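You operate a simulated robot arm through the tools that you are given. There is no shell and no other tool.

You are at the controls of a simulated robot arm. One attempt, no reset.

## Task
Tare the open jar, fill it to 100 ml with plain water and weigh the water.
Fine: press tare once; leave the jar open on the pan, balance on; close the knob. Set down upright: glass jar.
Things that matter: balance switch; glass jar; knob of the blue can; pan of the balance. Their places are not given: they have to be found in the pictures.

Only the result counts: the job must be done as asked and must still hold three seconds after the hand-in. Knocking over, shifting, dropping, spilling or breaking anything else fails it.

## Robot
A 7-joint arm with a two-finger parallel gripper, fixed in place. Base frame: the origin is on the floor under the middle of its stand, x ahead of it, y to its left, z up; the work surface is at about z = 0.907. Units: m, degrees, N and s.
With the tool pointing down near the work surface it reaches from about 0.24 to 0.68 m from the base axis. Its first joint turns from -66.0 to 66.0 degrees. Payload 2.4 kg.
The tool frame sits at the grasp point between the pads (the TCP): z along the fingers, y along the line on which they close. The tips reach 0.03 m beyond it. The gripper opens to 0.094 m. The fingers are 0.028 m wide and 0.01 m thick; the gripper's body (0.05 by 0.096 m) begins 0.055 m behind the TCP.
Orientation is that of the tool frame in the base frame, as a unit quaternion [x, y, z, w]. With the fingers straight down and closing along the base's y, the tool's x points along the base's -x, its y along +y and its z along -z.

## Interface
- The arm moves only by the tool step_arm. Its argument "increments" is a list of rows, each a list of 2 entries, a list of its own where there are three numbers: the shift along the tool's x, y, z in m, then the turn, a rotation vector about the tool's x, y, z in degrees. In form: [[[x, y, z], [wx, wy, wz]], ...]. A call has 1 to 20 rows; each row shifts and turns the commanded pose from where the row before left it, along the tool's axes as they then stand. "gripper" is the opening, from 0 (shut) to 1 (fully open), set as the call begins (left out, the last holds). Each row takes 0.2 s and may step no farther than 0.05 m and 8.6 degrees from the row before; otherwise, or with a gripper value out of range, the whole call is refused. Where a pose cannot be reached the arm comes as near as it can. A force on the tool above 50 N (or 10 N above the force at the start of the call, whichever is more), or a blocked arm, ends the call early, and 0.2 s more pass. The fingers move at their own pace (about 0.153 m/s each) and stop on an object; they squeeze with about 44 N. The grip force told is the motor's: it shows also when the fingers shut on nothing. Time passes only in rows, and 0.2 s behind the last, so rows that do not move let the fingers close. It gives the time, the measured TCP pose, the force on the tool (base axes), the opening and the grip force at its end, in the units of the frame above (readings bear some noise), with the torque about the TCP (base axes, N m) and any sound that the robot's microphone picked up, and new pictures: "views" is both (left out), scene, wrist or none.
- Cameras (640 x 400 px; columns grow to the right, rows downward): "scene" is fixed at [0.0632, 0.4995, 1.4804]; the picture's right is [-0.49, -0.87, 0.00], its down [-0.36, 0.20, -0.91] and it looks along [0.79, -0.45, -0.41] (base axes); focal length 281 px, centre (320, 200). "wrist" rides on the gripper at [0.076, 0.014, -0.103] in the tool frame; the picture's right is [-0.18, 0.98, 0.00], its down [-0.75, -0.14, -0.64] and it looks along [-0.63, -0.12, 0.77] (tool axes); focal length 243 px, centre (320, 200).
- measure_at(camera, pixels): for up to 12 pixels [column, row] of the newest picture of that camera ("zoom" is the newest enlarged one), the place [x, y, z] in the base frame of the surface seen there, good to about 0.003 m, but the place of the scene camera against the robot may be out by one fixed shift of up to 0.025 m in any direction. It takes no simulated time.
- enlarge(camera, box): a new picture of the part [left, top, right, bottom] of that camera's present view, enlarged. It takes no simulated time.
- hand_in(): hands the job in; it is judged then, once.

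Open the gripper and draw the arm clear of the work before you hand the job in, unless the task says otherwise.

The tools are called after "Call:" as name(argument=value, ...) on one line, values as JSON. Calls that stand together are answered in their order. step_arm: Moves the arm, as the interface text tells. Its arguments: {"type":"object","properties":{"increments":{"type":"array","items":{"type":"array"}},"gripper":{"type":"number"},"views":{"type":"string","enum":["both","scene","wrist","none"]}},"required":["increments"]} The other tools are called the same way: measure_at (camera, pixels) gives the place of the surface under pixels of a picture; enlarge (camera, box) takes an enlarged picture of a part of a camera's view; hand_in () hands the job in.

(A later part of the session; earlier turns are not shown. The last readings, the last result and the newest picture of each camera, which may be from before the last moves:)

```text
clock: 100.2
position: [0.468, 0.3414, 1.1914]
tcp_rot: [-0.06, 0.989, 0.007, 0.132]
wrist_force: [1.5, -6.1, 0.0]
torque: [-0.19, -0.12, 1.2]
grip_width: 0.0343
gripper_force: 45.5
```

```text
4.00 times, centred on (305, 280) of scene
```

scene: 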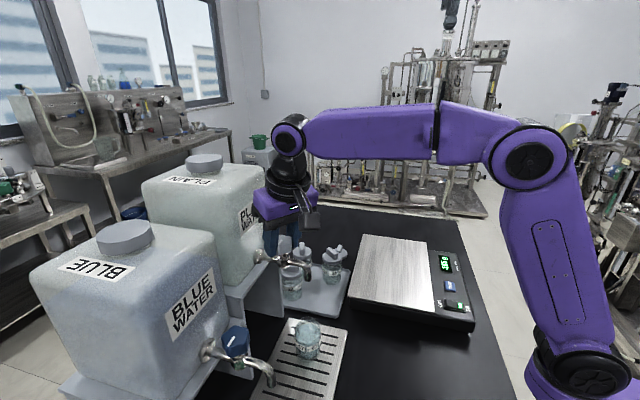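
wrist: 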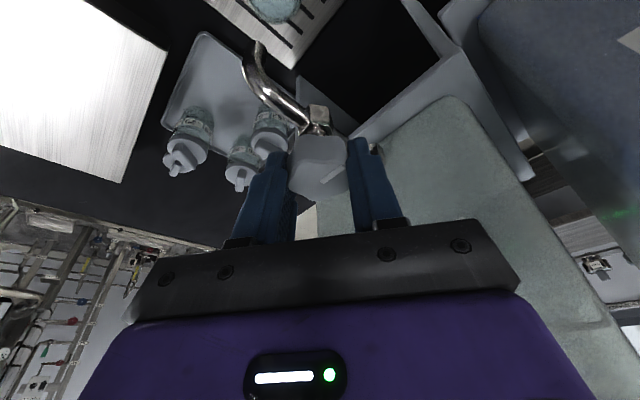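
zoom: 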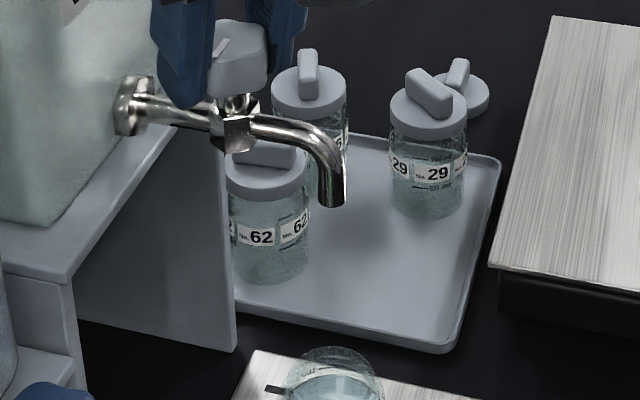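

The flow has stopped with the knob against its stop, and the rear surface edge at y≈66 suggests about 96 ml. I release the knob and rise.

Call:
step_arm(increments=[[[0, 0, 0], [0, 0, 0]], [[0, 0, 0], [0, 0, 0]], [[-0.0052, 0, -0.0193], [0, 0, 0]], [[-0.0096, 0, -0.0357], [0, 0, 0]], [[-0.0096, 0, -0.0357], [0, 0, 0]], [[-0.0052, 0, -0.0193], [0, 0, 0]], [[0, 0, 0], [0, 0, 0]]], gripper=0.75)

Call:
enlarge(camera="wrist", box=[260, 0, 360, 100])

```text
clock: 101.8
position: [0.468, 0.3411, 1.3063]
tcp_rot: [-0.061, 0.989, 0.008, 0.131]
wrist_force: [0.0, 0.3, 0.2]
torque: [0.04, 0.03, -0.01]
grip_width: 0.0706
gripper_force: 0.1
```

scene: 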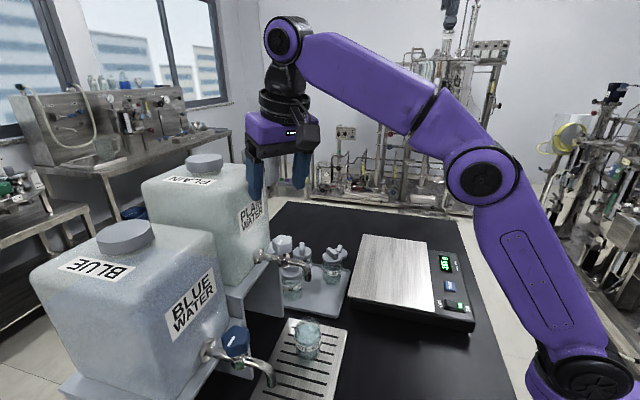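
wrist: 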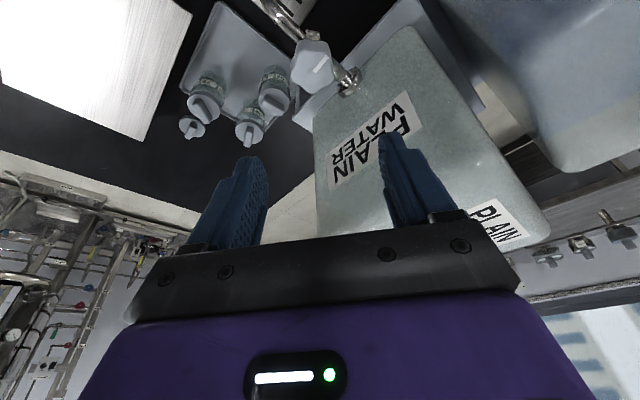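

```text
4.00 times, centred on (310, 50) of wrist
```

zoom: 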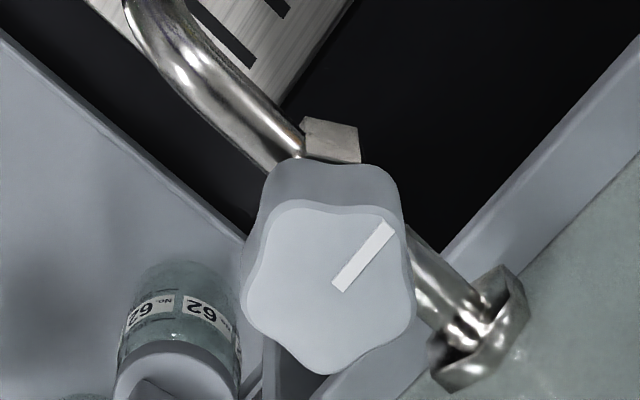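

The knob's mark is back in its original direction: closed. I go to the side-view pose in front of the jar.

Call:
step_arm(increments=[[[0.0295, -0.027, -0.0079], [0, 0, 0]], [[0.0295, -0.027, -0.0079], [0, 0, 0]], [[0.0295, -0.027, -0.0079], [0, 0, 0]], [[0.0294, -0.0269, -0.0079], [0, 0, 0]], [[0, 0, 0], [-1.97, 0, -7.34]], [[0, 0, 0], [-1.97, 0, -7.34]], [[0, 0, 0], [-1.97, 0, -7.34]], [[0, 0, 0], [-1.97, 0, -7.34]], [[0, 0, 0], [-1.97, 0, -7.34]], [[0, 0, 0], [0, -7.5, 0]], [[0, 0, 0], [0, -7.5, 0]], [[0, 0, 0], [0, -7.5, 0]], [[0, 0, 0], [0, -7.5, 0]], [[0.0265, 0.0014, 0.0346], [0, 0, 0]], [[0.0265, 0.0014, 0.0346], [0, 0, 0]], [[0.0265, 0.0014, 0.0346], [0, 0, 0]], [[0.0265, 0.0014, 0.0346], [0, 0, 0]], [[0.0265, 0.0014, 0.0346], [0, 0, 0]], [[0.0263, 0.0014, 0.0346], [0, 0, 0]], [[0, 0, 0], [0, 0, 0]]], gripper=0.88)

Call:
enlarge(camera="wrist", box=[280, 40, 360, 150])

```text
clock: 106.0
position: [0.3782, 0.2497, 1.0426]
tcp_rot: [-0.353, 0.853, 0.147, 0.354]
wrist_force: [-0.2, -0.6, -0.4]
torque: [0.02, 0.0, 0.01]
grip_width: 0.0825
gripper_force: 0.1
```

scene: 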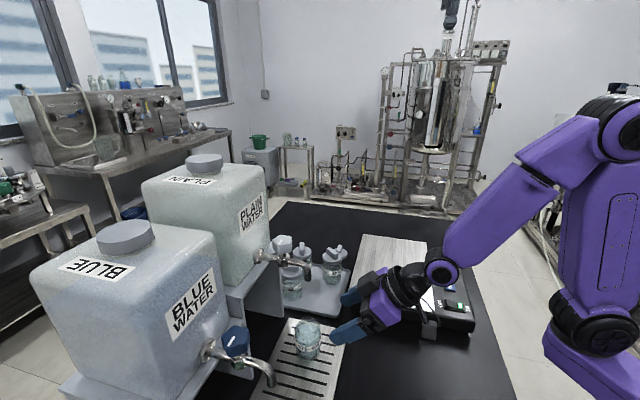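
wrist: 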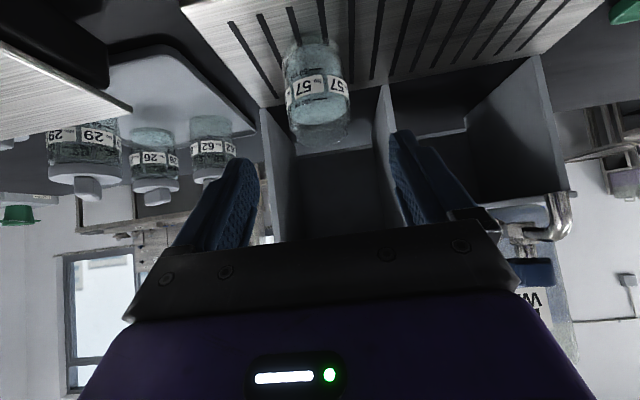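

```text
3.64 times, centred on (320, 95) of wrist
```

zoom: 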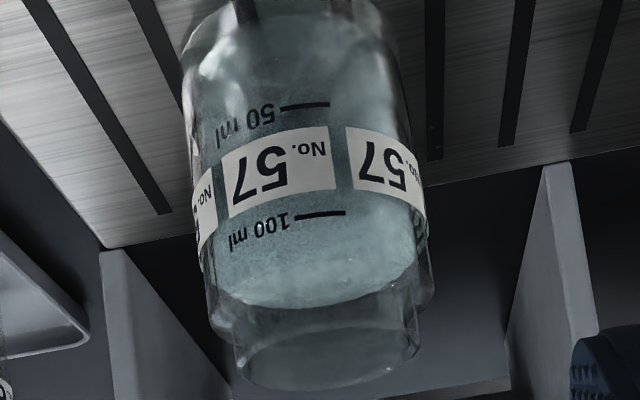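

I enlarge around the 100 ml mark to find the near edge of the water surface.

Call:
enlarge(camera="wrist", box=[285, 75, 355, 130])

Call:
measure_at(camera="zoom", pixels=[[300, 260], [350, 260], [400, 250], [250, 270], [300, 300], [400, 300], [350, 230], [300, 180], [420, 200], [350, 330], [200, 290], [450, 280]])

```text
7.27 times, centred on (320, 102) of wrist
```

zoom: 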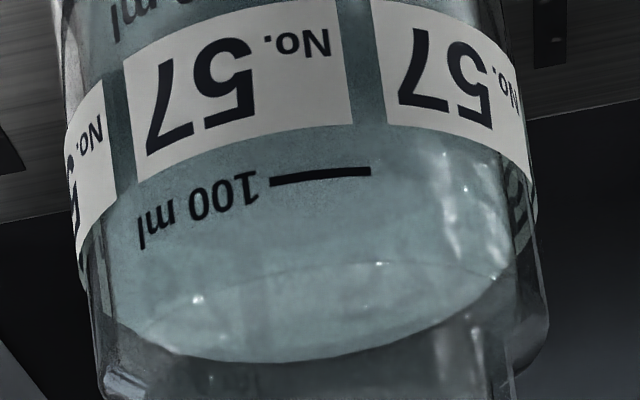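

```text
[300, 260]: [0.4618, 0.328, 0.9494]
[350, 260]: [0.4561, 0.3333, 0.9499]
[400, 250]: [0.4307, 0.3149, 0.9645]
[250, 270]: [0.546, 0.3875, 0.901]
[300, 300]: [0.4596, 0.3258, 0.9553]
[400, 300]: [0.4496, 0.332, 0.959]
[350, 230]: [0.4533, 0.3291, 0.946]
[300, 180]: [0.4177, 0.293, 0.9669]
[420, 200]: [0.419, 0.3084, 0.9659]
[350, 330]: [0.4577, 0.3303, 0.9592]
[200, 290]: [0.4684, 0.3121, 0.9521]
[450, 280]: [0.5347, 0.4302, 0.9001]
```

From the surface's rear edge I estimate about 97 ml. I advance along the approach line to straddle the jar for the carry to the balance.

Call:
step_arm(increments=[[[0.0002, -0.0004, 0.03], [0, 0, 0]], [[0.0002, -0.0005, 0.03], [0, 0, 0]], [[0, 0, 0.03], [0, 0, 0]], [[0, 0, 0], [0, 0, 0]]])

```text
clock: 107.0
position: [0.4234, 0.2971, 0.9805]
tcp_rot: [-0.353, 0.853, 0.147, 0.355]
wrist_force: [-0.3, 1.4, 0.2]
torque: [0.0, 0.01, 0.01]
grip_width: 0.0826
gripper_force: 0.1
```

scene: 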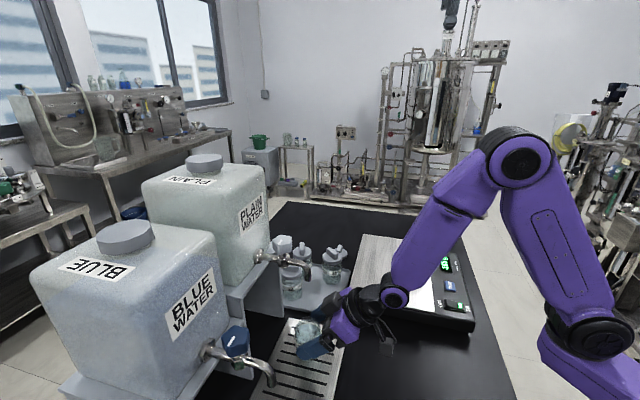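
wrist: 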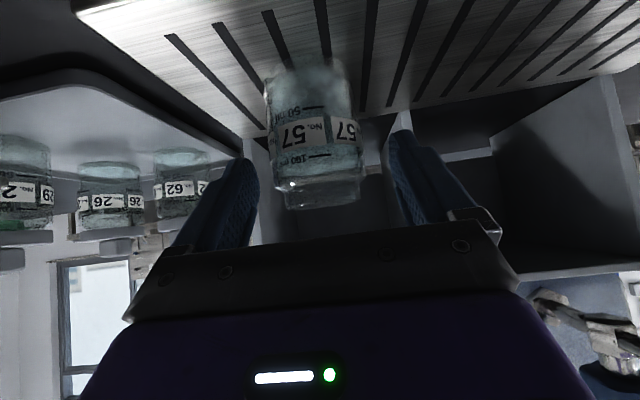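

The jar is centred between the open fingers; this low view is good for the level. I enlarge it.

Call:
enlarge(camera="wrist", box=[260, 110, 370, 215])

```text
3.81 times, centred on (315, 162) of wrist
```

zoom: 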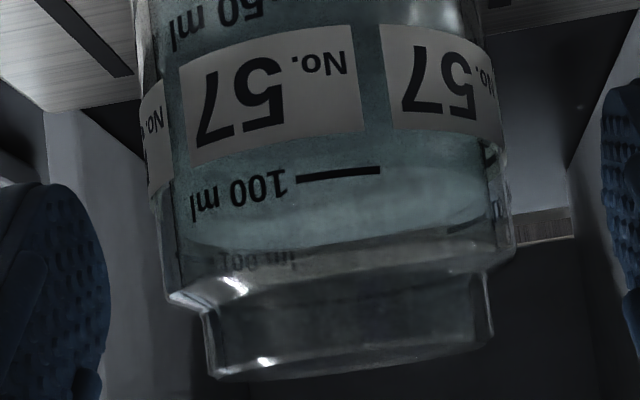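

The surface lies just under the 100 ml mark (roughly 95–99 ml). I advance the last 28 mm and grip the jar.

Call:
step_arm(increments=[[[0, 0, 0.015], [0, 0, 0]], [[0, 0, 0.0133], [0, 0, 0]], [[0, 0, 0], [0, 0, 0]]], views="wrist")

Call:
step_arm(increments=[[[0, 0, 0], [0, 0, 0]], [[0, 0, 0], [0, 0, 0]], [[0, 0, 0], [0, 0, 0]]], gripper=0.4)

```text
clock: 107.8
position: [0.4384, 0.3102, 0.9618]
tcp_rot: [-0.354, 0.853, 0.148, 0.354]
wrist_force: [-0.2, -0.1, 0.2]
torque: [0.0, -0.03, 0.01]
grip_width: 0.0829
gripper_force: 0.0
```

wrist: 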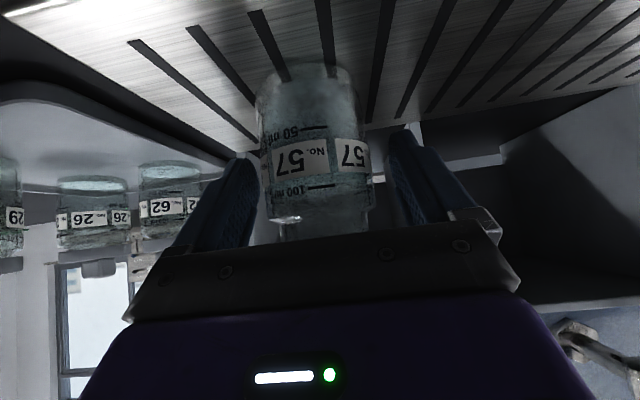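

```text
clock: 108.6
position: [0.4378, 0.3094, 0.9624]
tcp_rot: [-0.353, 0.853, 0.147, 0.354]
wrist_force: [0.9, 0.0, -0.2]
torque: [0.06, -0.01, -0.02]
grip_width: 0.0591
gripper_force: 43.8
```

scene: 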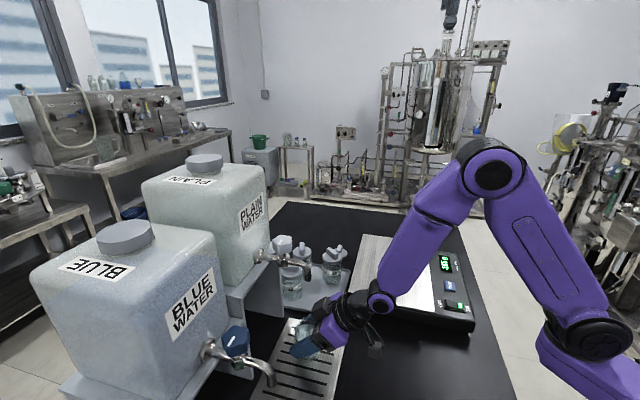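
wrist: 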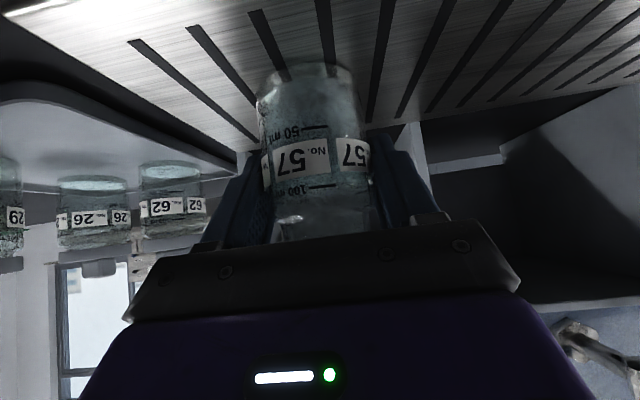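

The jar is gripped (0.059 m). I lift it 3 cm straight up, gently, then retreat back along the approach line in small rows.

Call:
step_arm(increments=[[[-0.0035, 0, -0.0035], [0, 0, 0]], [[-0.0071, 0, -0.0071], [0, 0, 0]], [[-0.0106, 0, -0.0106], [0, 0, 0]], [[0, 0, -0.012], [0, 0, 0]], [[0, 0, -0.018], [0, 0, 0]], [[0, 0, -0.02], [0, 0, 0]], [[0, 0, -0.02], [0, 0, 0]], [[0, 0, -0.02], [0, 0, 0]], [[0, 0, -0.018], [0, 0, 0]], [[0, 0, -0.01], [0, 0, 0]], [[0, 0, 0], [0, 0, 0]]])

```text
clock: 111.0
position: [0.3798, 0.2481, 1.0738]
tcp_rot: [-0.354, 0.853, 0.147, 0.354]
wrist_force: [0.3, 0.0, -3.5]
torque: [0.01, 0.03, 0.0]
grip_width: 0.0591
gripper_force: 43.6
```

scene: 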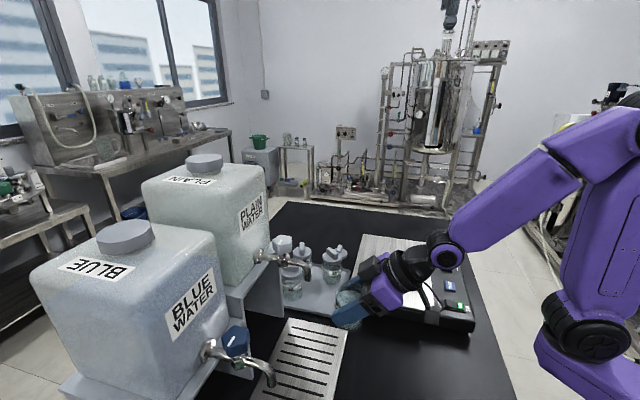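
wrist: 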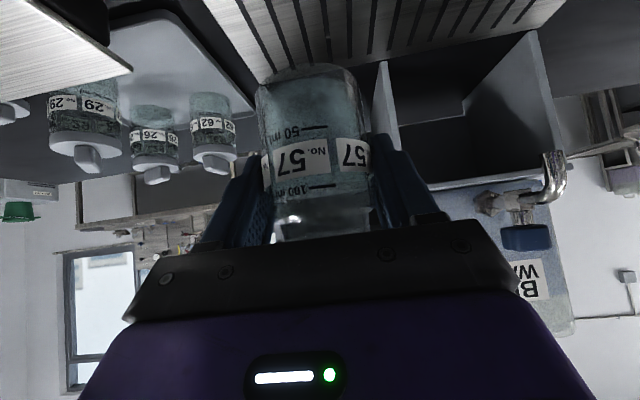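

The filled jar is upright and level. I carry it sideways over the pan in short, even rows.

Call:
step_arm(increments=[[[0.0028, -0.0111, -0.0028], [0, 0, 0]], [[0.0056, -0.0222, -0.0056], [0, 0, 0]], [[0.0056, -0.0222, -0.0056], [0, 0, 0]], [[0.0056, -0.0222, -0.0056], [0, 0, 0]], [[0.0056, -0.0222, -0.0056], [0, 0, 0]], [[0.0056, -0.0222, -0.0056], [0, 0, 0]], [[0.0056, -0.0222, -0.0056], [0, 0, 0]], [[0.0056, -0.0222, -0.0056], [0, 0, 0]], [[0.0056, -0.0222, -0.0056], [0, 0, 0]], [[0.0056, -0.0222, -0.0056], [0, 0, 0]], [[0.0056, -0.0222, -0.0056], [0, 0, 0]], [[0.0029, -0.0114, -0.0029], [0, 0, 0]], [[0, 0, 0], [0, 0, 0]]])

```text
clock: 113.8
position: [0.4919, 0.0146, 1.0736]
tcp_rot: [-0.353, 0.853, 0.148, 0.354]
wrist_force: [0.4, 0.6, -2.6]
torque: [0.03, 0.0, 0.0]
grip_width: 0.0591
gripper_force: 44.1
```

scene: 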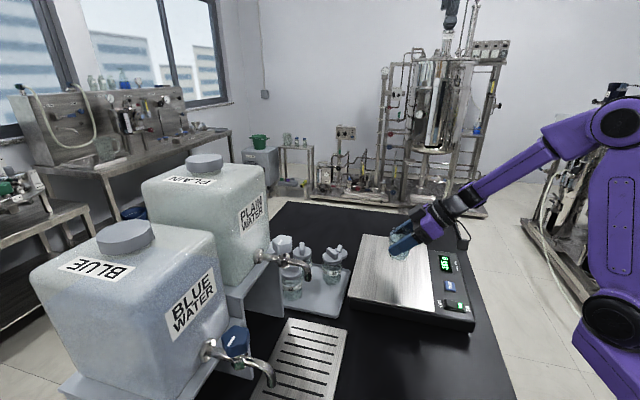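
wrist: 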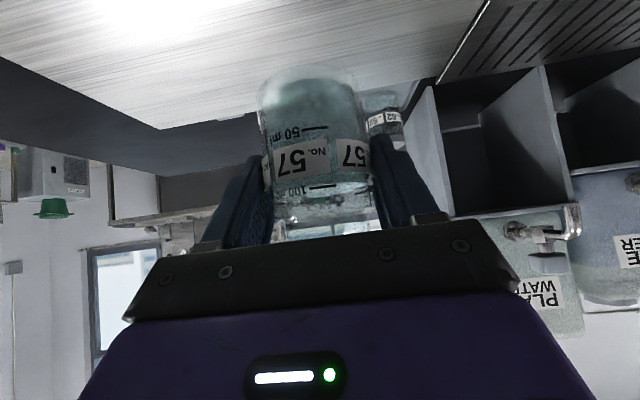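

The jar hangs over the pan at (0.491,0.015). I lower it to about 5 mm above the expected contact height.

Call:
step_arm(increments=[[[0.0071, 0, 0.0071], [0, 0, 0]], [[0.0106, 0, 0.0106], [0, 0, 0]], [[0.0099, 0, 0.0099], [0, 0, 0]], [[0.0057, 0, 0.0057], [0, 0, 0]], [[0, 0, 0], [0, 0, 0]]], views="none")

Call:
step_arm(increments=[[[0.0007, 0, 0.0007], [0, 0, 0]], [[0.0007, 0, 0.0007], [0, 0, 0]], [[0.0007, 0, 0.0007], [0, 0, 0]], [[0, 0, 0], [0, 0, 0]]], views="scene")

Call:
enlarge(camera="scene", box=[425, 240, 475, 320])

```text
clock: 115.0
position: [0.4912, 0.0146, 1.0268]
tcp_rot: [-0.353, 0.853, 0.147, 0.354]
wrist_force: [0.7, 0.0, -2.7]
torque: [0.01, 0.03, -0.02]
grip_width: 0.0589
gripper_force: 44.4
```

```text
clock: 116.0
position: [0.4916, 0.0152, 1.0245]
tcp_rot: [-0.353, 0.853, 0.147, 0.354]
wrist_force: [-0.9, -0.5, -2.7]
torque: [-0.01, 0.0, -0.03]
grip_width: 0.0589
gripper_force: 43.9
```

scene: 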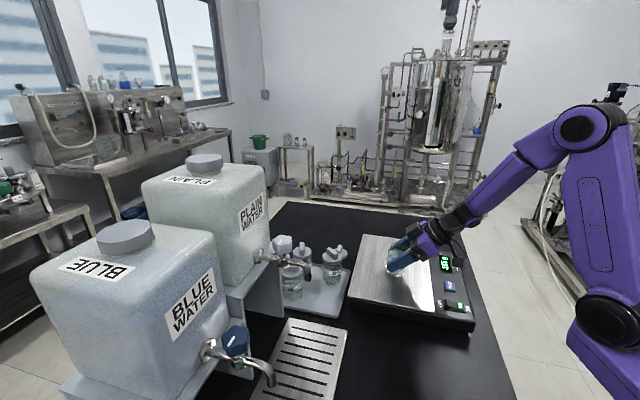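

```text
5.00 times, centred on (450, 280) of scene
```

zoom: 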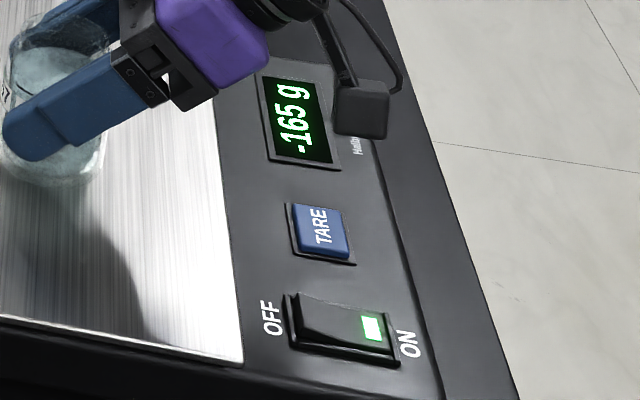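

The display reads −165 g (jar not yet on the pan). I creep down further in 1 mm steps.

Call:
step_arm(increments=[[[0.0007, 0, 0.0007], [0, 0, 0]], [[0.0007, 0, 0.0007], [0, 0, 0]], [[0, 0, 0], [0, 0, 0]]], views="none")

Call:
enlarge(camera="scene", box=[435, 245, 465, 275])

```text
clock: 116.8
position: [0.492, 0.0144, 1.0229]
tcp_rot: [-0.354, 0.853, 0.147, 0.354]
wrist_force: [0.1, -0.7, -2.6]
torque: [0.0, 0.01, -0.01]
grip_width: 0.0591
gripper_force: 43.8
```

```text
13.33 times, centred on (450, 260) of scene
```

zoom: 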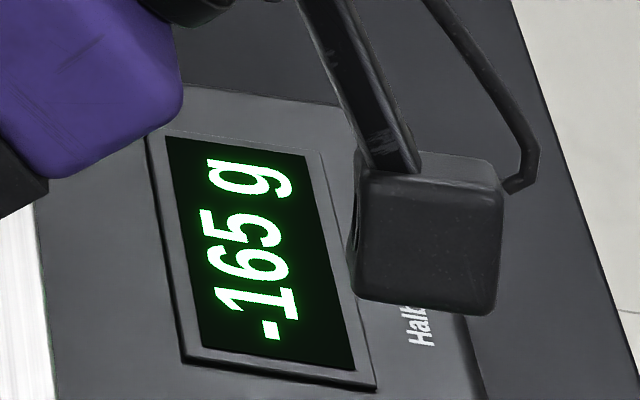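

Still −165 g. I continue down by 0.7 mm rows.

Call:
step_arm(increments=[[[0.0006, 0, 0.0006], [0, 0, 0]], [[0.0006, 0, 0.0006], [0, 0, 0]], [[0, 0, 0], [0, 0, 0]]], views="none")

Call:
enlarge(camera="scene", box=[435, 245, 465, 275])

```text
clock: 117.6
position: [0.4928, 0.0146, 1.021]
tcp_rot: [-0.353, 0.853, 0.147, 0.354]
wrist_force: [-0.1, 0.1, -2.2]
torque: [0.03, 0.03, 0.01]
grip_width: 0.0589
gripper_force: 43.7
```

```text
13.33 times, centred on (450, 260) of scene
```

zoom: 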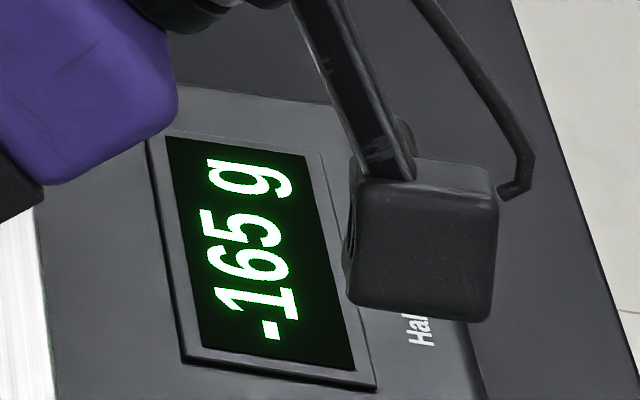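

No contact yet at z≈1.021. Another pair of small rows.

Call:
step_arm(increments=[[[0.0006, 0, 0.0006], [0, 0, 0]], [[0.0004, 0, 0.0004], [0, 0, 0]], [[0, 0, 0], [0, 0, 0]]], views="none")

Call:
enlarge(camera="scene", box=[435, 245, 465, 275])

```text
clock: 118.4
position: [0.4922, 0.0159, 1.021]
tcp_rot: [-0.354, 0.852, 0.149, 0.354]
wrist_force: [0.4, -1.3, -2.5]
torque: [0.0, 0.0, 0.0]
grip_width: 0.059
gripper_force: 44.4
```

```text
13.33 times, centred on (450, 260) of scene
```

zoom: 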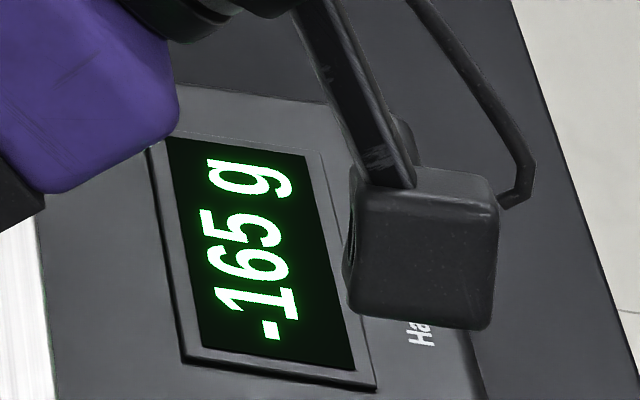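

Still free. I step down another 1.5 mm.

Call:
step_arm(increments=[[[0.0005, 0, 0.0005], [0, 0, 0]], [[0.0005, 0, 0.0005], [0, 0, 0]], [[0, 0, 0], [0, 0, 0]]], views="none")

Call:
enlarge(camera="scene", box=[435, 245, 465, 275])

```text
clock: 119.2
position: [0.4926, 0.0139, 1.0189]
tcp_rot: [-0.354, 0.853, 0.148, 0.355]
wrist_force: [-1.6, -1.2, 8.8]
torque: [-0.12, 0.3, 0.02]
grip_width: 0.0588
gripper_force: 44.3
```

```text
13.33 times, centred on (450, 260) of scene
```

zoom: 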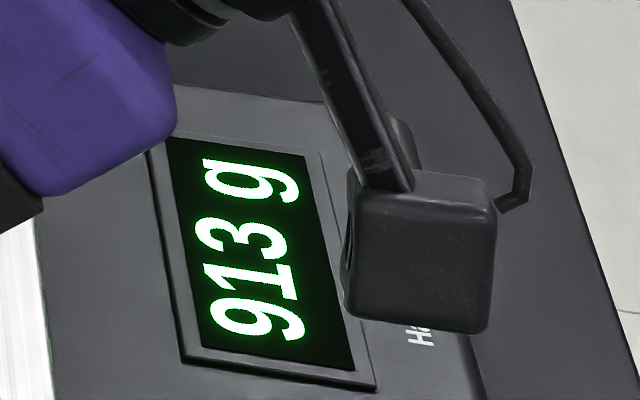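

Contact: 913 g and about 9–11 N. I ease up half a millimetre to lower the press and then open the fingers.

Call:
step_arm(increments=[[[-0.0004, 0, -0.0004], [0, 0, 0]], [[0, 0, 0], [0, 0, 0]]], views="none")

Call:
step_arm(increments=[[[0, 0, 0], [0, 0, 0]], [[0, 0, 0], [0, 0, 0]], [[0, 0, 0], [0, 0, 0]]], gripper=0.88)

Call:
enlarge(camera="scene", box=[435, 245, 465, 275])

```text
clock: 119.8
position: [0.4917, 0.0148, 1.018]
tcp_rot: [-0.354, 0.853, 0.147, 0.354]
wrist_force: [2.7, 1.4, 6.2]
torque: [0.02, 0.04, 0.02]
grip_width: 0.059
gripper_force: 44.0
```

```text
clock: 120.6
position: [0.492, 0.0155, 1.0192]
tcp_rot: [-0.354, 0.853, 0.148, 0.353]
wrist_force: [-0.7, 0.1, -0.8]
torque: [0.01, -0.02, -0.01]
grip_width: 0.0827
gripper_force: 0.0
```

scene: 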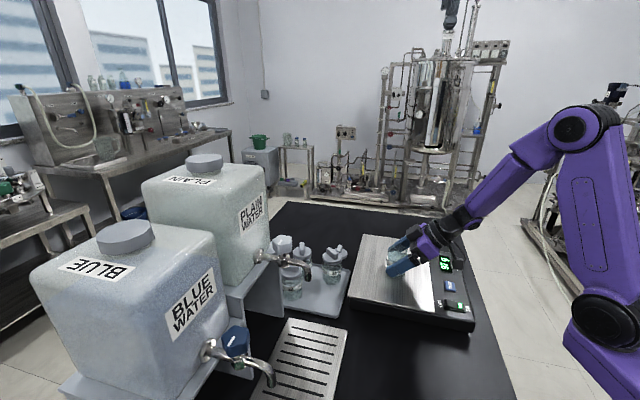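
wrist: 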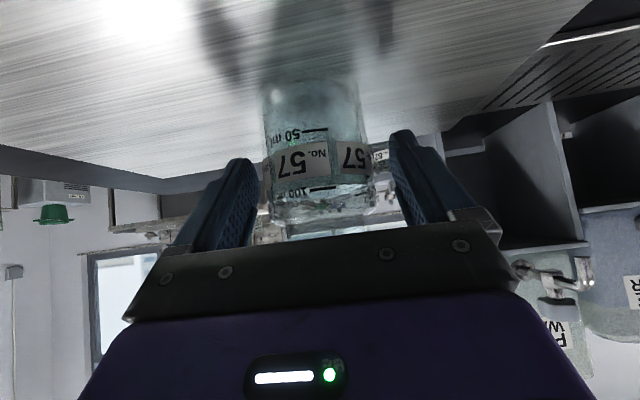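

```text
13.33 times, centred on (450, 260) of scene
```

zoom: 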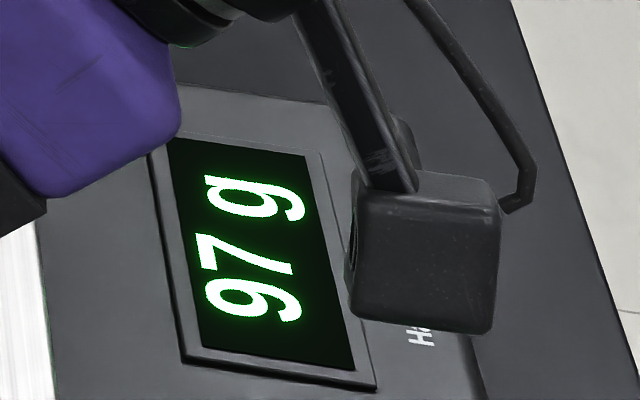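

The balance shows 97 g of water. I want to be nearer 100, so I'll take the jar back for a brief top-up of about 3 ml; first I close on the jar again.

Call:
step_arm(increments=[[[0, 0, 0], [0, 0, 0]], [[0, 0, 0], [0, 0, 0]], [[0, 0, 0], [0, 0, 0]]], gripper=0.4, views="wrist")

```text
clock: 121.4
position: [0.492, 0.0142, 1.0188]
tcp_rot: [-0.354, 0.853, 0.148, 0.354]
wrist_force: [0.1, -0.3, -0.3]
torque: [-0.04, 0.0, 0.01]
grip_width: 0.0585
gripper_force: 44.1
```

wrist: 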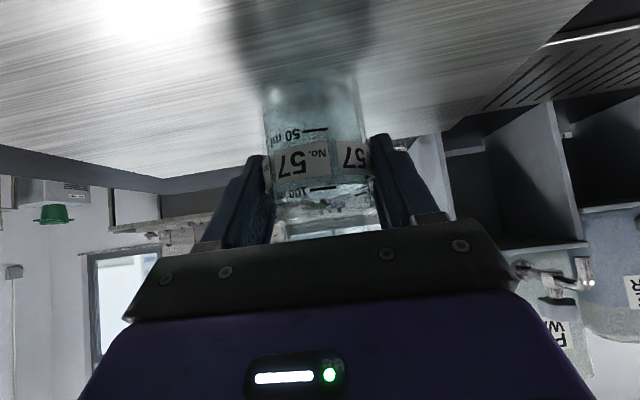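

The jar is gripped at 0.0585 m. I lift it 5.6 cm and carry it back in front of the plain tap along the same level path.

Call:
step_arm(increments=[[[-0.005, 0, -0.005], [0, 0, 0]], [[-0.0106, 0, -0.0106], [0, 0, 0]], [[-0.0106, 0, -0.0106], [0, 0, 0]], [[-0.0106, 0, -0.0106], [0, 0, 0]], [[-0.0028, 0, -0.0028], [0, 0, 0]], [[-0.0028, 0.0111, 0.0028], [0, 0, 0]], [[-0.0056, 0.0222, 0.0056], [0, 0, 0]], [[-0.0056, 0.0222, 0.0056], [0, 0, 0]], [[-0.0056, 0.0222, 0.0056], [0, 0, 0]], [[-0.0056, 0.0222, 0.0056], [0, 0, 0]], [[-0.0056, 0.0222, 0.0056], [0, 0, 0]], [[-0.0056, 0.0222, 0.0056], [0, 0, 0]], [[-0.0056, 0.0222, 0.0056], [0, 0, 0]], [[-0.0056, 0.0222, 0.0056], [0, 0, 0]], [[-0.0056, 0.0222, 0.0056], [0, 0, 0]], [[-0.0056, 0.0222, 0.0056], [0, 0, 0]], [[-0.0029, 0.0114, 0.0029], [0, 0, 0]], [[0, 0, 0], [0, 0, 0]]])

```text
clock: 125.2
position: [0.3797, 0.2499, 1.0748]
tcp_rot: [-0.354, 0.853, 0.148, 0.354]
wrist_force: [1.1, 0.1, -2.0]
torque: [-0.02, 0.01, -0.03]
grip_width: 0.0592
gripper_force: 44.0
```

scene: 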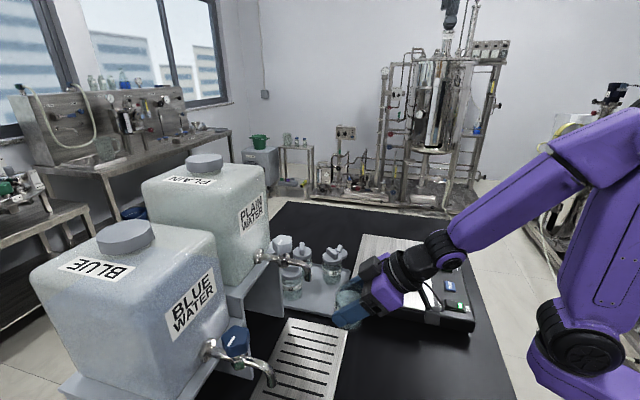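
wrist: 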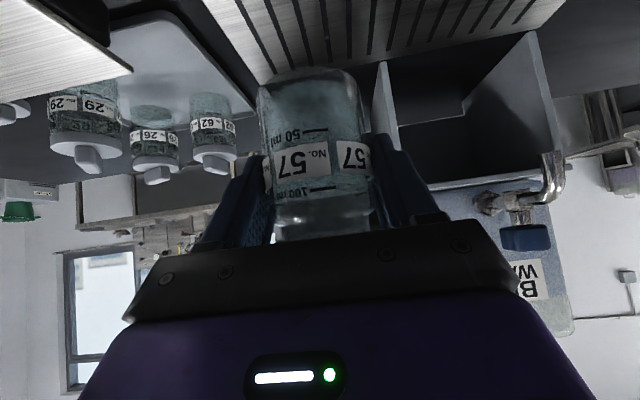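

The jar is in front of the tap at (0.380,0.250,1.075). I advance it down the approach line until it is under the spout, about 3 cm above the tray.

Call:
step_arm(increments=[[[0, 0, 0.01], [0, 0, 0]], [[0, 0, 0.018], [0, 0, 0]], [[0, 0, 0.02], [0, 0, 0]], [[0, 0, 0.02], [0, 0, 0]], [[0, 0, 0.02], [0, 0, 0]], [[0, 0, 0.018], [0, 0, 0]], [[0, 0, 0.011], [0, 0, 0]], [[0, 0, 0], [0, 0, 0]]])

```text
clock: 127.0
position: [0.4379, 0.3082, 0.9929]
tcp_rot: [-0.354, 0.853, 0.148, 0.353]
wrist_force: [-0.8, -0.3, -1.7]
torque: [0.01, -0.03, -0.01]
grip_width: 0.0592
gripper_force: 44.1
```

scene: 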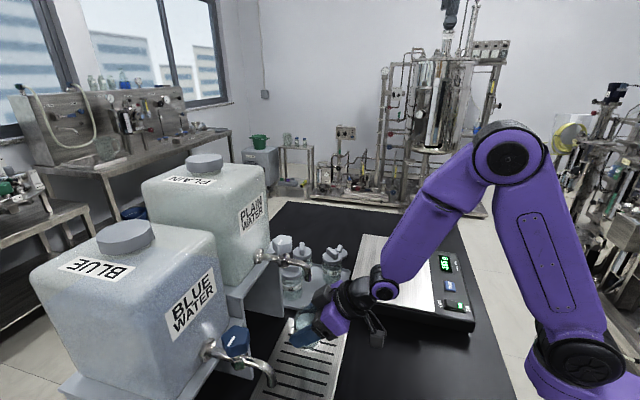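
wrist: 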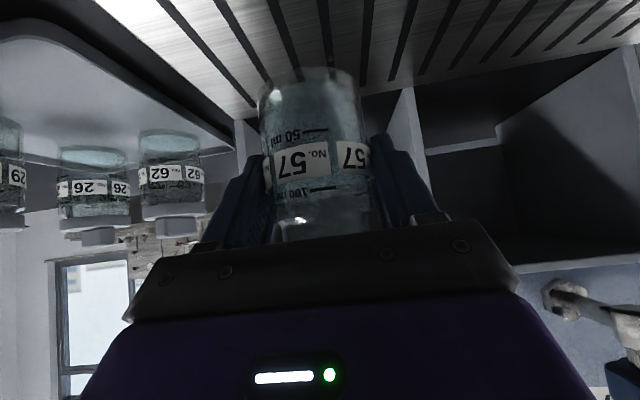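

Under the spout at z≈0.993. I lower 2.6 cm, then creep to contact.

Call:
step_arm(increments=[[[0.0057, 0, 0.0057], [0, 0, 0]], [[0.0071, 0, 0.0071], [0, 0, 0]], [[0.0057, 0, 0.0057], [0, 0, 0]], [[0, 0, 0], [0, 0, 0]]], views="none")

Call:
step_arm(increments=[[[0.0007, 0, 0.0007], [0, 0, 0]], [[0.0007, 0, 0.0007], [0, 0, 0]], [[0, 0, 0], [0, 0, 0]]], views="none")

```text
clock: 128.0
position: [0.4382, 0.3084, 0.9664]
tcp_rot: [-0.354, 0.853, 0.148, 0.354]
wrist_force: [0.4, -0.1, -2.2]
torque: [0.02, -0.03, 0.03]
grip_width: 0.0589
gripper_force: 44.5
```

```text
clock: 128.8
position: [0.4404, 0.3074, 0.9638]
tcp_rot: [-0.354, 0.853, 0.147, 0.354]
wrist_force: [0.0, -0.3, -2.3]
torque: [0.04, 0.02, 0.01]
grip_width: 0.0591
gripper_force: 43.8
```

No contact at 0.964. I continue in sub-millimetre rows.

Call:
step_arm(increments=[[[0.0006, 0, 0.0006], [0, 0, 0]], [[0.0005, 0, 0.0005], [0, 0, 0]], [[0, 0, 0], [0, 0, 0]]], views="none")

```text
clock: 129.6
position: [0.4396, 0.3082, 0.9641]
tcp_rot: [-0.353, 0.853, 0.148, 0.354]
wrist_force: [0.0, 0.5, -2.4]
torque: [-0.02, -0.01, 0.05]
grip_width: 0.0589
gripper_force: 44.0
```

Still −2.4 N (free). Two more small rows.

Call:
step_arm(increments=[[[0.0005, 0, 0.0005], [0, 0, 0]], [[0.0005, 0, 0.0005], [0, 0, 0]], [[0, 0, 0], [0, 0, 0]]], views="none")

```text
clock: 130.4
position: [0.438, 0.3084, 0.9622]
tcp_rot: [-0.354, 0.853, 0.148, 0.354]
wrist_force: [0.0, 0.2, -2.4]
torque: [0.0, 0.0, -0.03]
grip_width: 0.0593
gripper_force: 44.2
```

No contact yet at ~0.962. I continue.

Call:
step_arm(increments=[[[0.0005, 0, 0.0005], [0, 0, 0]], [[0.0005, 0, 0.0005], [0, 0, 0]], [[0, 0, 0], [0, 0, 0]]], views="none")

```text
clock: 131.2
position: [0.4392, 0.3093, 0.9618]
tcp_rot: [-0.353, 0.852, 0.148, 0.356]
wrist_force: [-5.2, -3.7, 20.1]
torque: [-0.56, 0.62, -0.04]
grip_width: 0.0591
gripper_force: 43.9
```

Contact (20 N). I ease up 1 mm, check, then release.

Call:
step_arm(increments=[[[-0.0006, 0, -0.0006], [0, 0, 0]], [[0, 0, 0], [0, 0, 0]]], views="none")

Call:
step_arm(increments=[[[0, 0, 0], [0, 0, 0]], [[0, 0, 0], [0, 0, 0]], [[0, 0, 0], [0, 0, 0]]], gripper=0.88)

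```text
clock: 131.8
position: [0.4384, 0.309, 0.9617]
tcp_rot: [-0.353, 0.853, 0.148, 0.356]
wrist_force: [4.2, 1.9, 9.3]
torque: [-0.08, -0.05, -0.01]
grip_width: 0.0588
gripper_force: 43.6
```

```text
clock: 132.6
position: [0.4387, 0.308, 0.962]
tcp_rot: [-0.354, 0.853, 0.148, 0.354]
wrist_force: [0.1, 0.5, 0.1]
torque: [-0.03, 0.02, 0.04]
grip_width: 0.0825
gripper_force: 0.0
```

scene: 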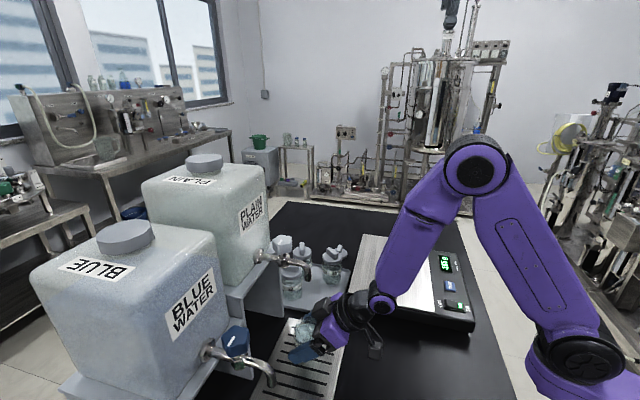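
wrist: 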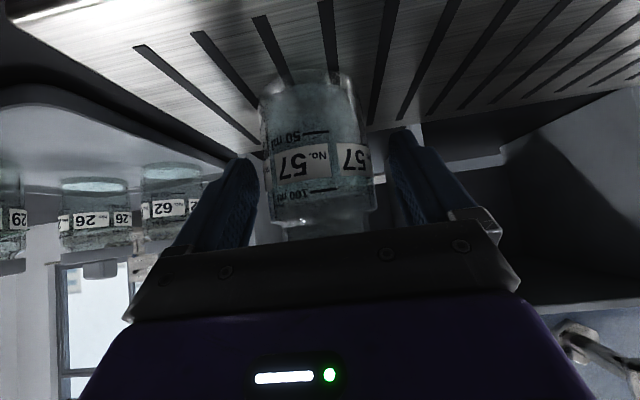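

Released; the jar stands under the spout. I back out along the approach line.

Call:
step_arm(increments=[[[0, 0, -0.01], [0, 0, 0]], [[0, 0, -0.015], [0, 0, 0]], [[0, 0, -0.02], [0, 0, 0]], [[0, 0, -0.025], [0, 0, 0]], [[0, 0, -0.025], [0, 0, 0]], [[0, 0, -0.0233], [0, 0, 0]], [[0, 0, 0], [0, 0, 0]]])

Call:
enlarge(camera="wrist", box=[270, 40, 370, 150])

Call:
measure_at(camera="wrist", pixels=[[310, 88], [320, 86], [335, 86], [300, 90], [343, 86], [292, 92], [305, 89], [328, 85]])

```text
clock: 134.2
position: [0.3799, 0.2486, 1.0446]
tcp_rot: [-0.354, 0.853, 0.148, 0.354]
wrist_force: [-0.6, 0.0, 0.7]
torque: [-0.01, 0.0, 0.0]
grip_width: 0.0825
gripper_force: 0.0
```

scene: 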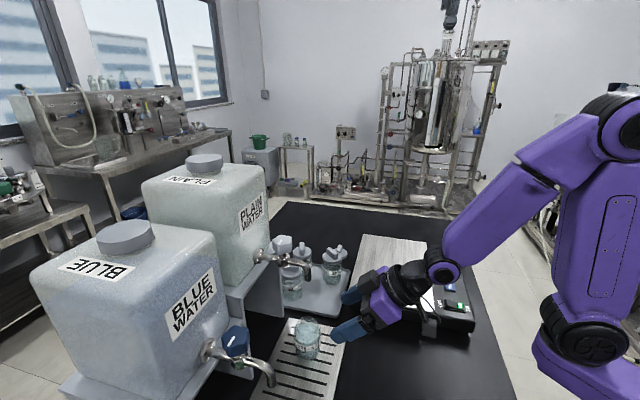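
wrist: 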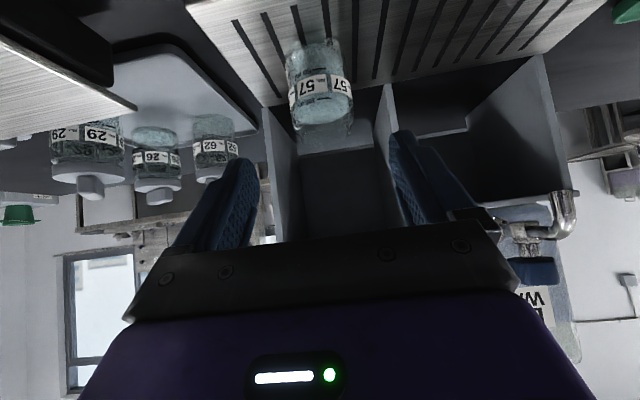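

```text
3.64 times, centred on (320, 95) of wrist
```

zoom: 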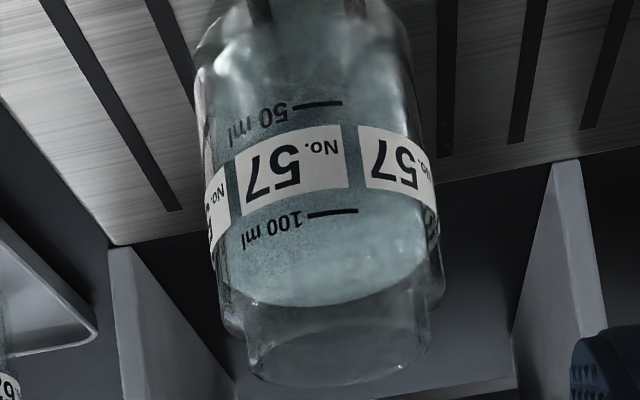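

```text
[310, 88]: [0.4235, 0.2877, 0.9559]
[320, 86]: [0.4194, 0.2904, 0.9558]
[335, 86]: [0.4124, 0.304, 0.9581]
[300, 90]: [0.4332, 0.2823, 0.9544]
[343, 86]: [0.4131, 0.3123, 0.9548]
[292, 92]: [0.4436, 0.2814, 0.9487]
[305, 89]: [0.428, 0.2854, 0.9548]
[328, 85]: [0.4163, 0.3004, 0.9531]
```

The jar is back at the same spot as before (label points within 1–2 mm). I go to the knob via the same path.

Call:
step_arm(increments=[[[-0.0265, -0.0014, -0.0346], [0, 0, 0]], [[-0.0265, -0.0014, -0.0346], [0, 0, 0]], [[-0.0265, -0.0014, -0.0346], [0, 0, 0]], [[-0.0265, -0.0014, -0.0346], [0, 0, 0]], [[-0.0265, -0.0014, -0.0346], [0, 0, 0]], [[-0.0263, -0.0014, -0.0346], [0, 0, 0]], [[0, 0, 0], [0, 7.5, 0]], [[0, 0, 0], [0, 7.5, 0]], [[0, 0, 0], [0, 7.5, 0]], [[0, 0, 0], [0, 7.5, 0]], [[0, 0, 0], [1.97, 0, 7.34]], [[0, 0, 0], [1.97, 0, 7.34]], [[0, 0, 0], [1.97, 0, 7.34]], [[0, 0, 0], [1.97, 0, 7.34]], [[0, 0, 0], [1.97, 0, 7.34]], [[-0.0295, 0.027, 0.0079], [0, 0, 0]], [[-0.0295, 0.027, 0.0079], [0, 0, 0]], [[-0.0295, 0.027, 0.0079], [0, 0, 0]], [[-0.0294, 0.0269, 0.0079], [0, 0, 0]], [[0, 0, 0], [0, 0, 0]]], gripper=0.75)

Call:
enlarge(camera="wrist", box=[270, 20, 370, 110])

Call:
measure_at(camera="wrist", pixels=[[312, 68], [320, 66], [304, 70], [328, 66], [312, 56], [312, 80]])

```text
clock: 138.4
position: [0.4702, 0.3412, 1.3046]
tcp_rot: [-0.061, 0.99, 0.009, 0.13]
wrist_force: [-0.3, 0.0, -0.7]
torque: [0.0, -0.02, 0.01]
grip_width: 0.0705
gripper_force: 0.0
```

scene: 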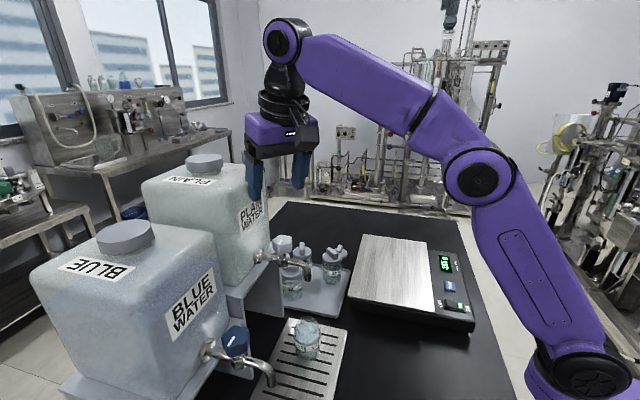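
wrist: 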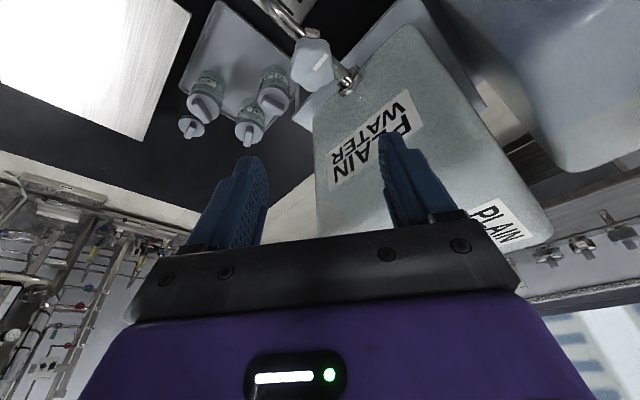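

```text
4.44 times, centred on (320, 65) of wrist
```

zoom: 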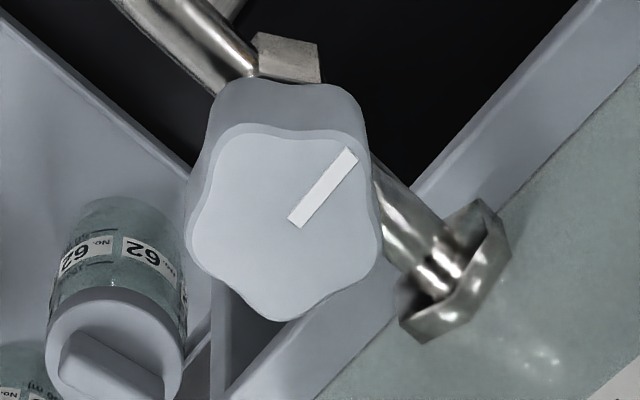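

```text
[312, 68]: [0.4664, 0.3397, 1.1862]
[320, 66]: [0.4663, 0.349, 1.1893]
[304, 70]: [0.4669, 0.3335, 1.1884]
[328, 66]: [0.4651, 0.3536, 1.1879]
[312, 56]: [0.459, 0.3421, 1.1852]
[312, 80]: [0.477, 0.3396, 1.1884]
```

The hand is above the knob exactly as before. I descend and grip it again.

Call:
step_arm(increments=[[[0.0052, 0, 0.0193], [0, 0, 0]], [[0.0096, 0, 0.0357], [0, 0, 0]], [[0.0096, 0, 0.0357], [0, 0, 0]], [[0.0052, 0, 0.0193], [0, 0, 0]], [[0, 0, 0], [0, 0, 0]]], views="wrist")

Call:
step_arm(increments=[[[0, 0, 0], [0, 0, 0]], [[0, 0, 0], [0, 0, 0]], [[0, 0, 0], [0, 0, 0]]], gripper=0.2)

Call:
enlarge(camera="scene", box=[296, 318, 324, 352])

```text
clock: 139.6
position: [0.4699, 0.3409, 1.1895]
tcp_rot: [-0.061, 0.989, 0.009, 0.131]
wrist_force: [-0.7, 0.9, 0.7]
torque: [0.0, 0.0, -0.01]
grip_width: 0.0708
gripper_force: 0.1
```

wrist: 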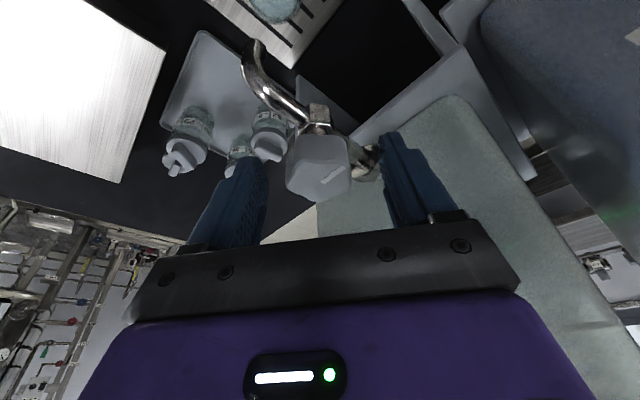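

```text
clock: 140.4
position: [0.4704, 0.3411, 1.1889]
tcp_rot: [-0.061, 0.989, 0.009, 0.131]
wrist_force: [-9.4, -1.8, -1.8]
torque: [-0.27, -0.02, 0.19]
grip_width: 0.0347
gripper_force: 44.7
```

scene: 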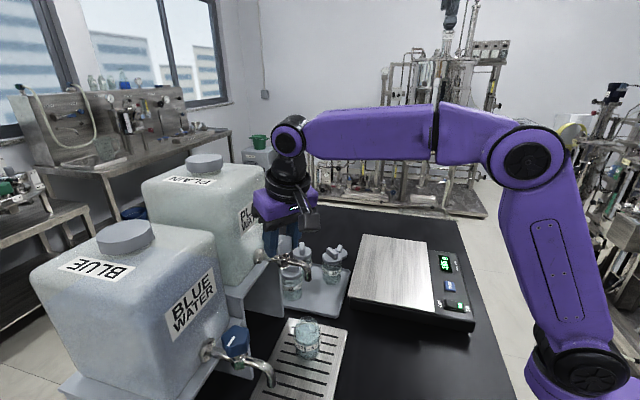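
wrist: 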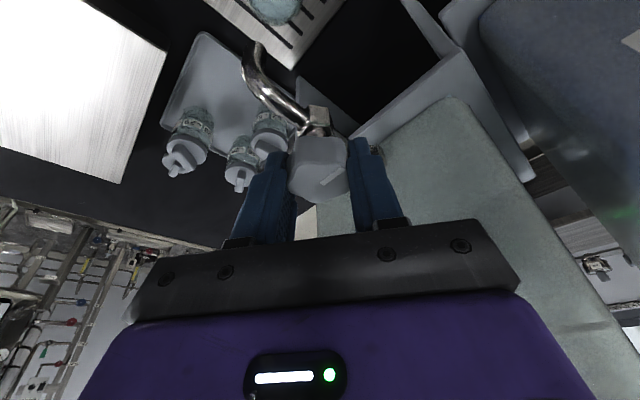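

```text
11.76 times, centred on (310, 335) of scene
```

zoom: 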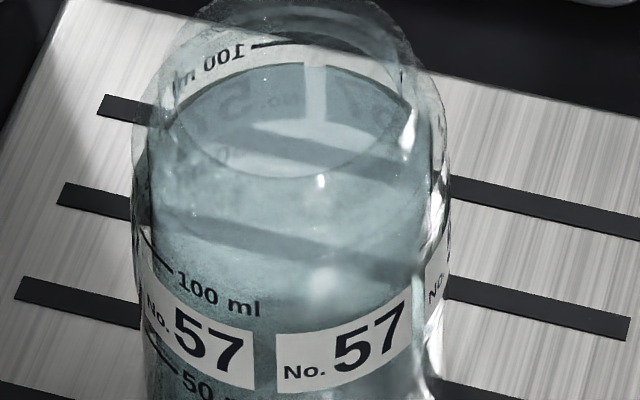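

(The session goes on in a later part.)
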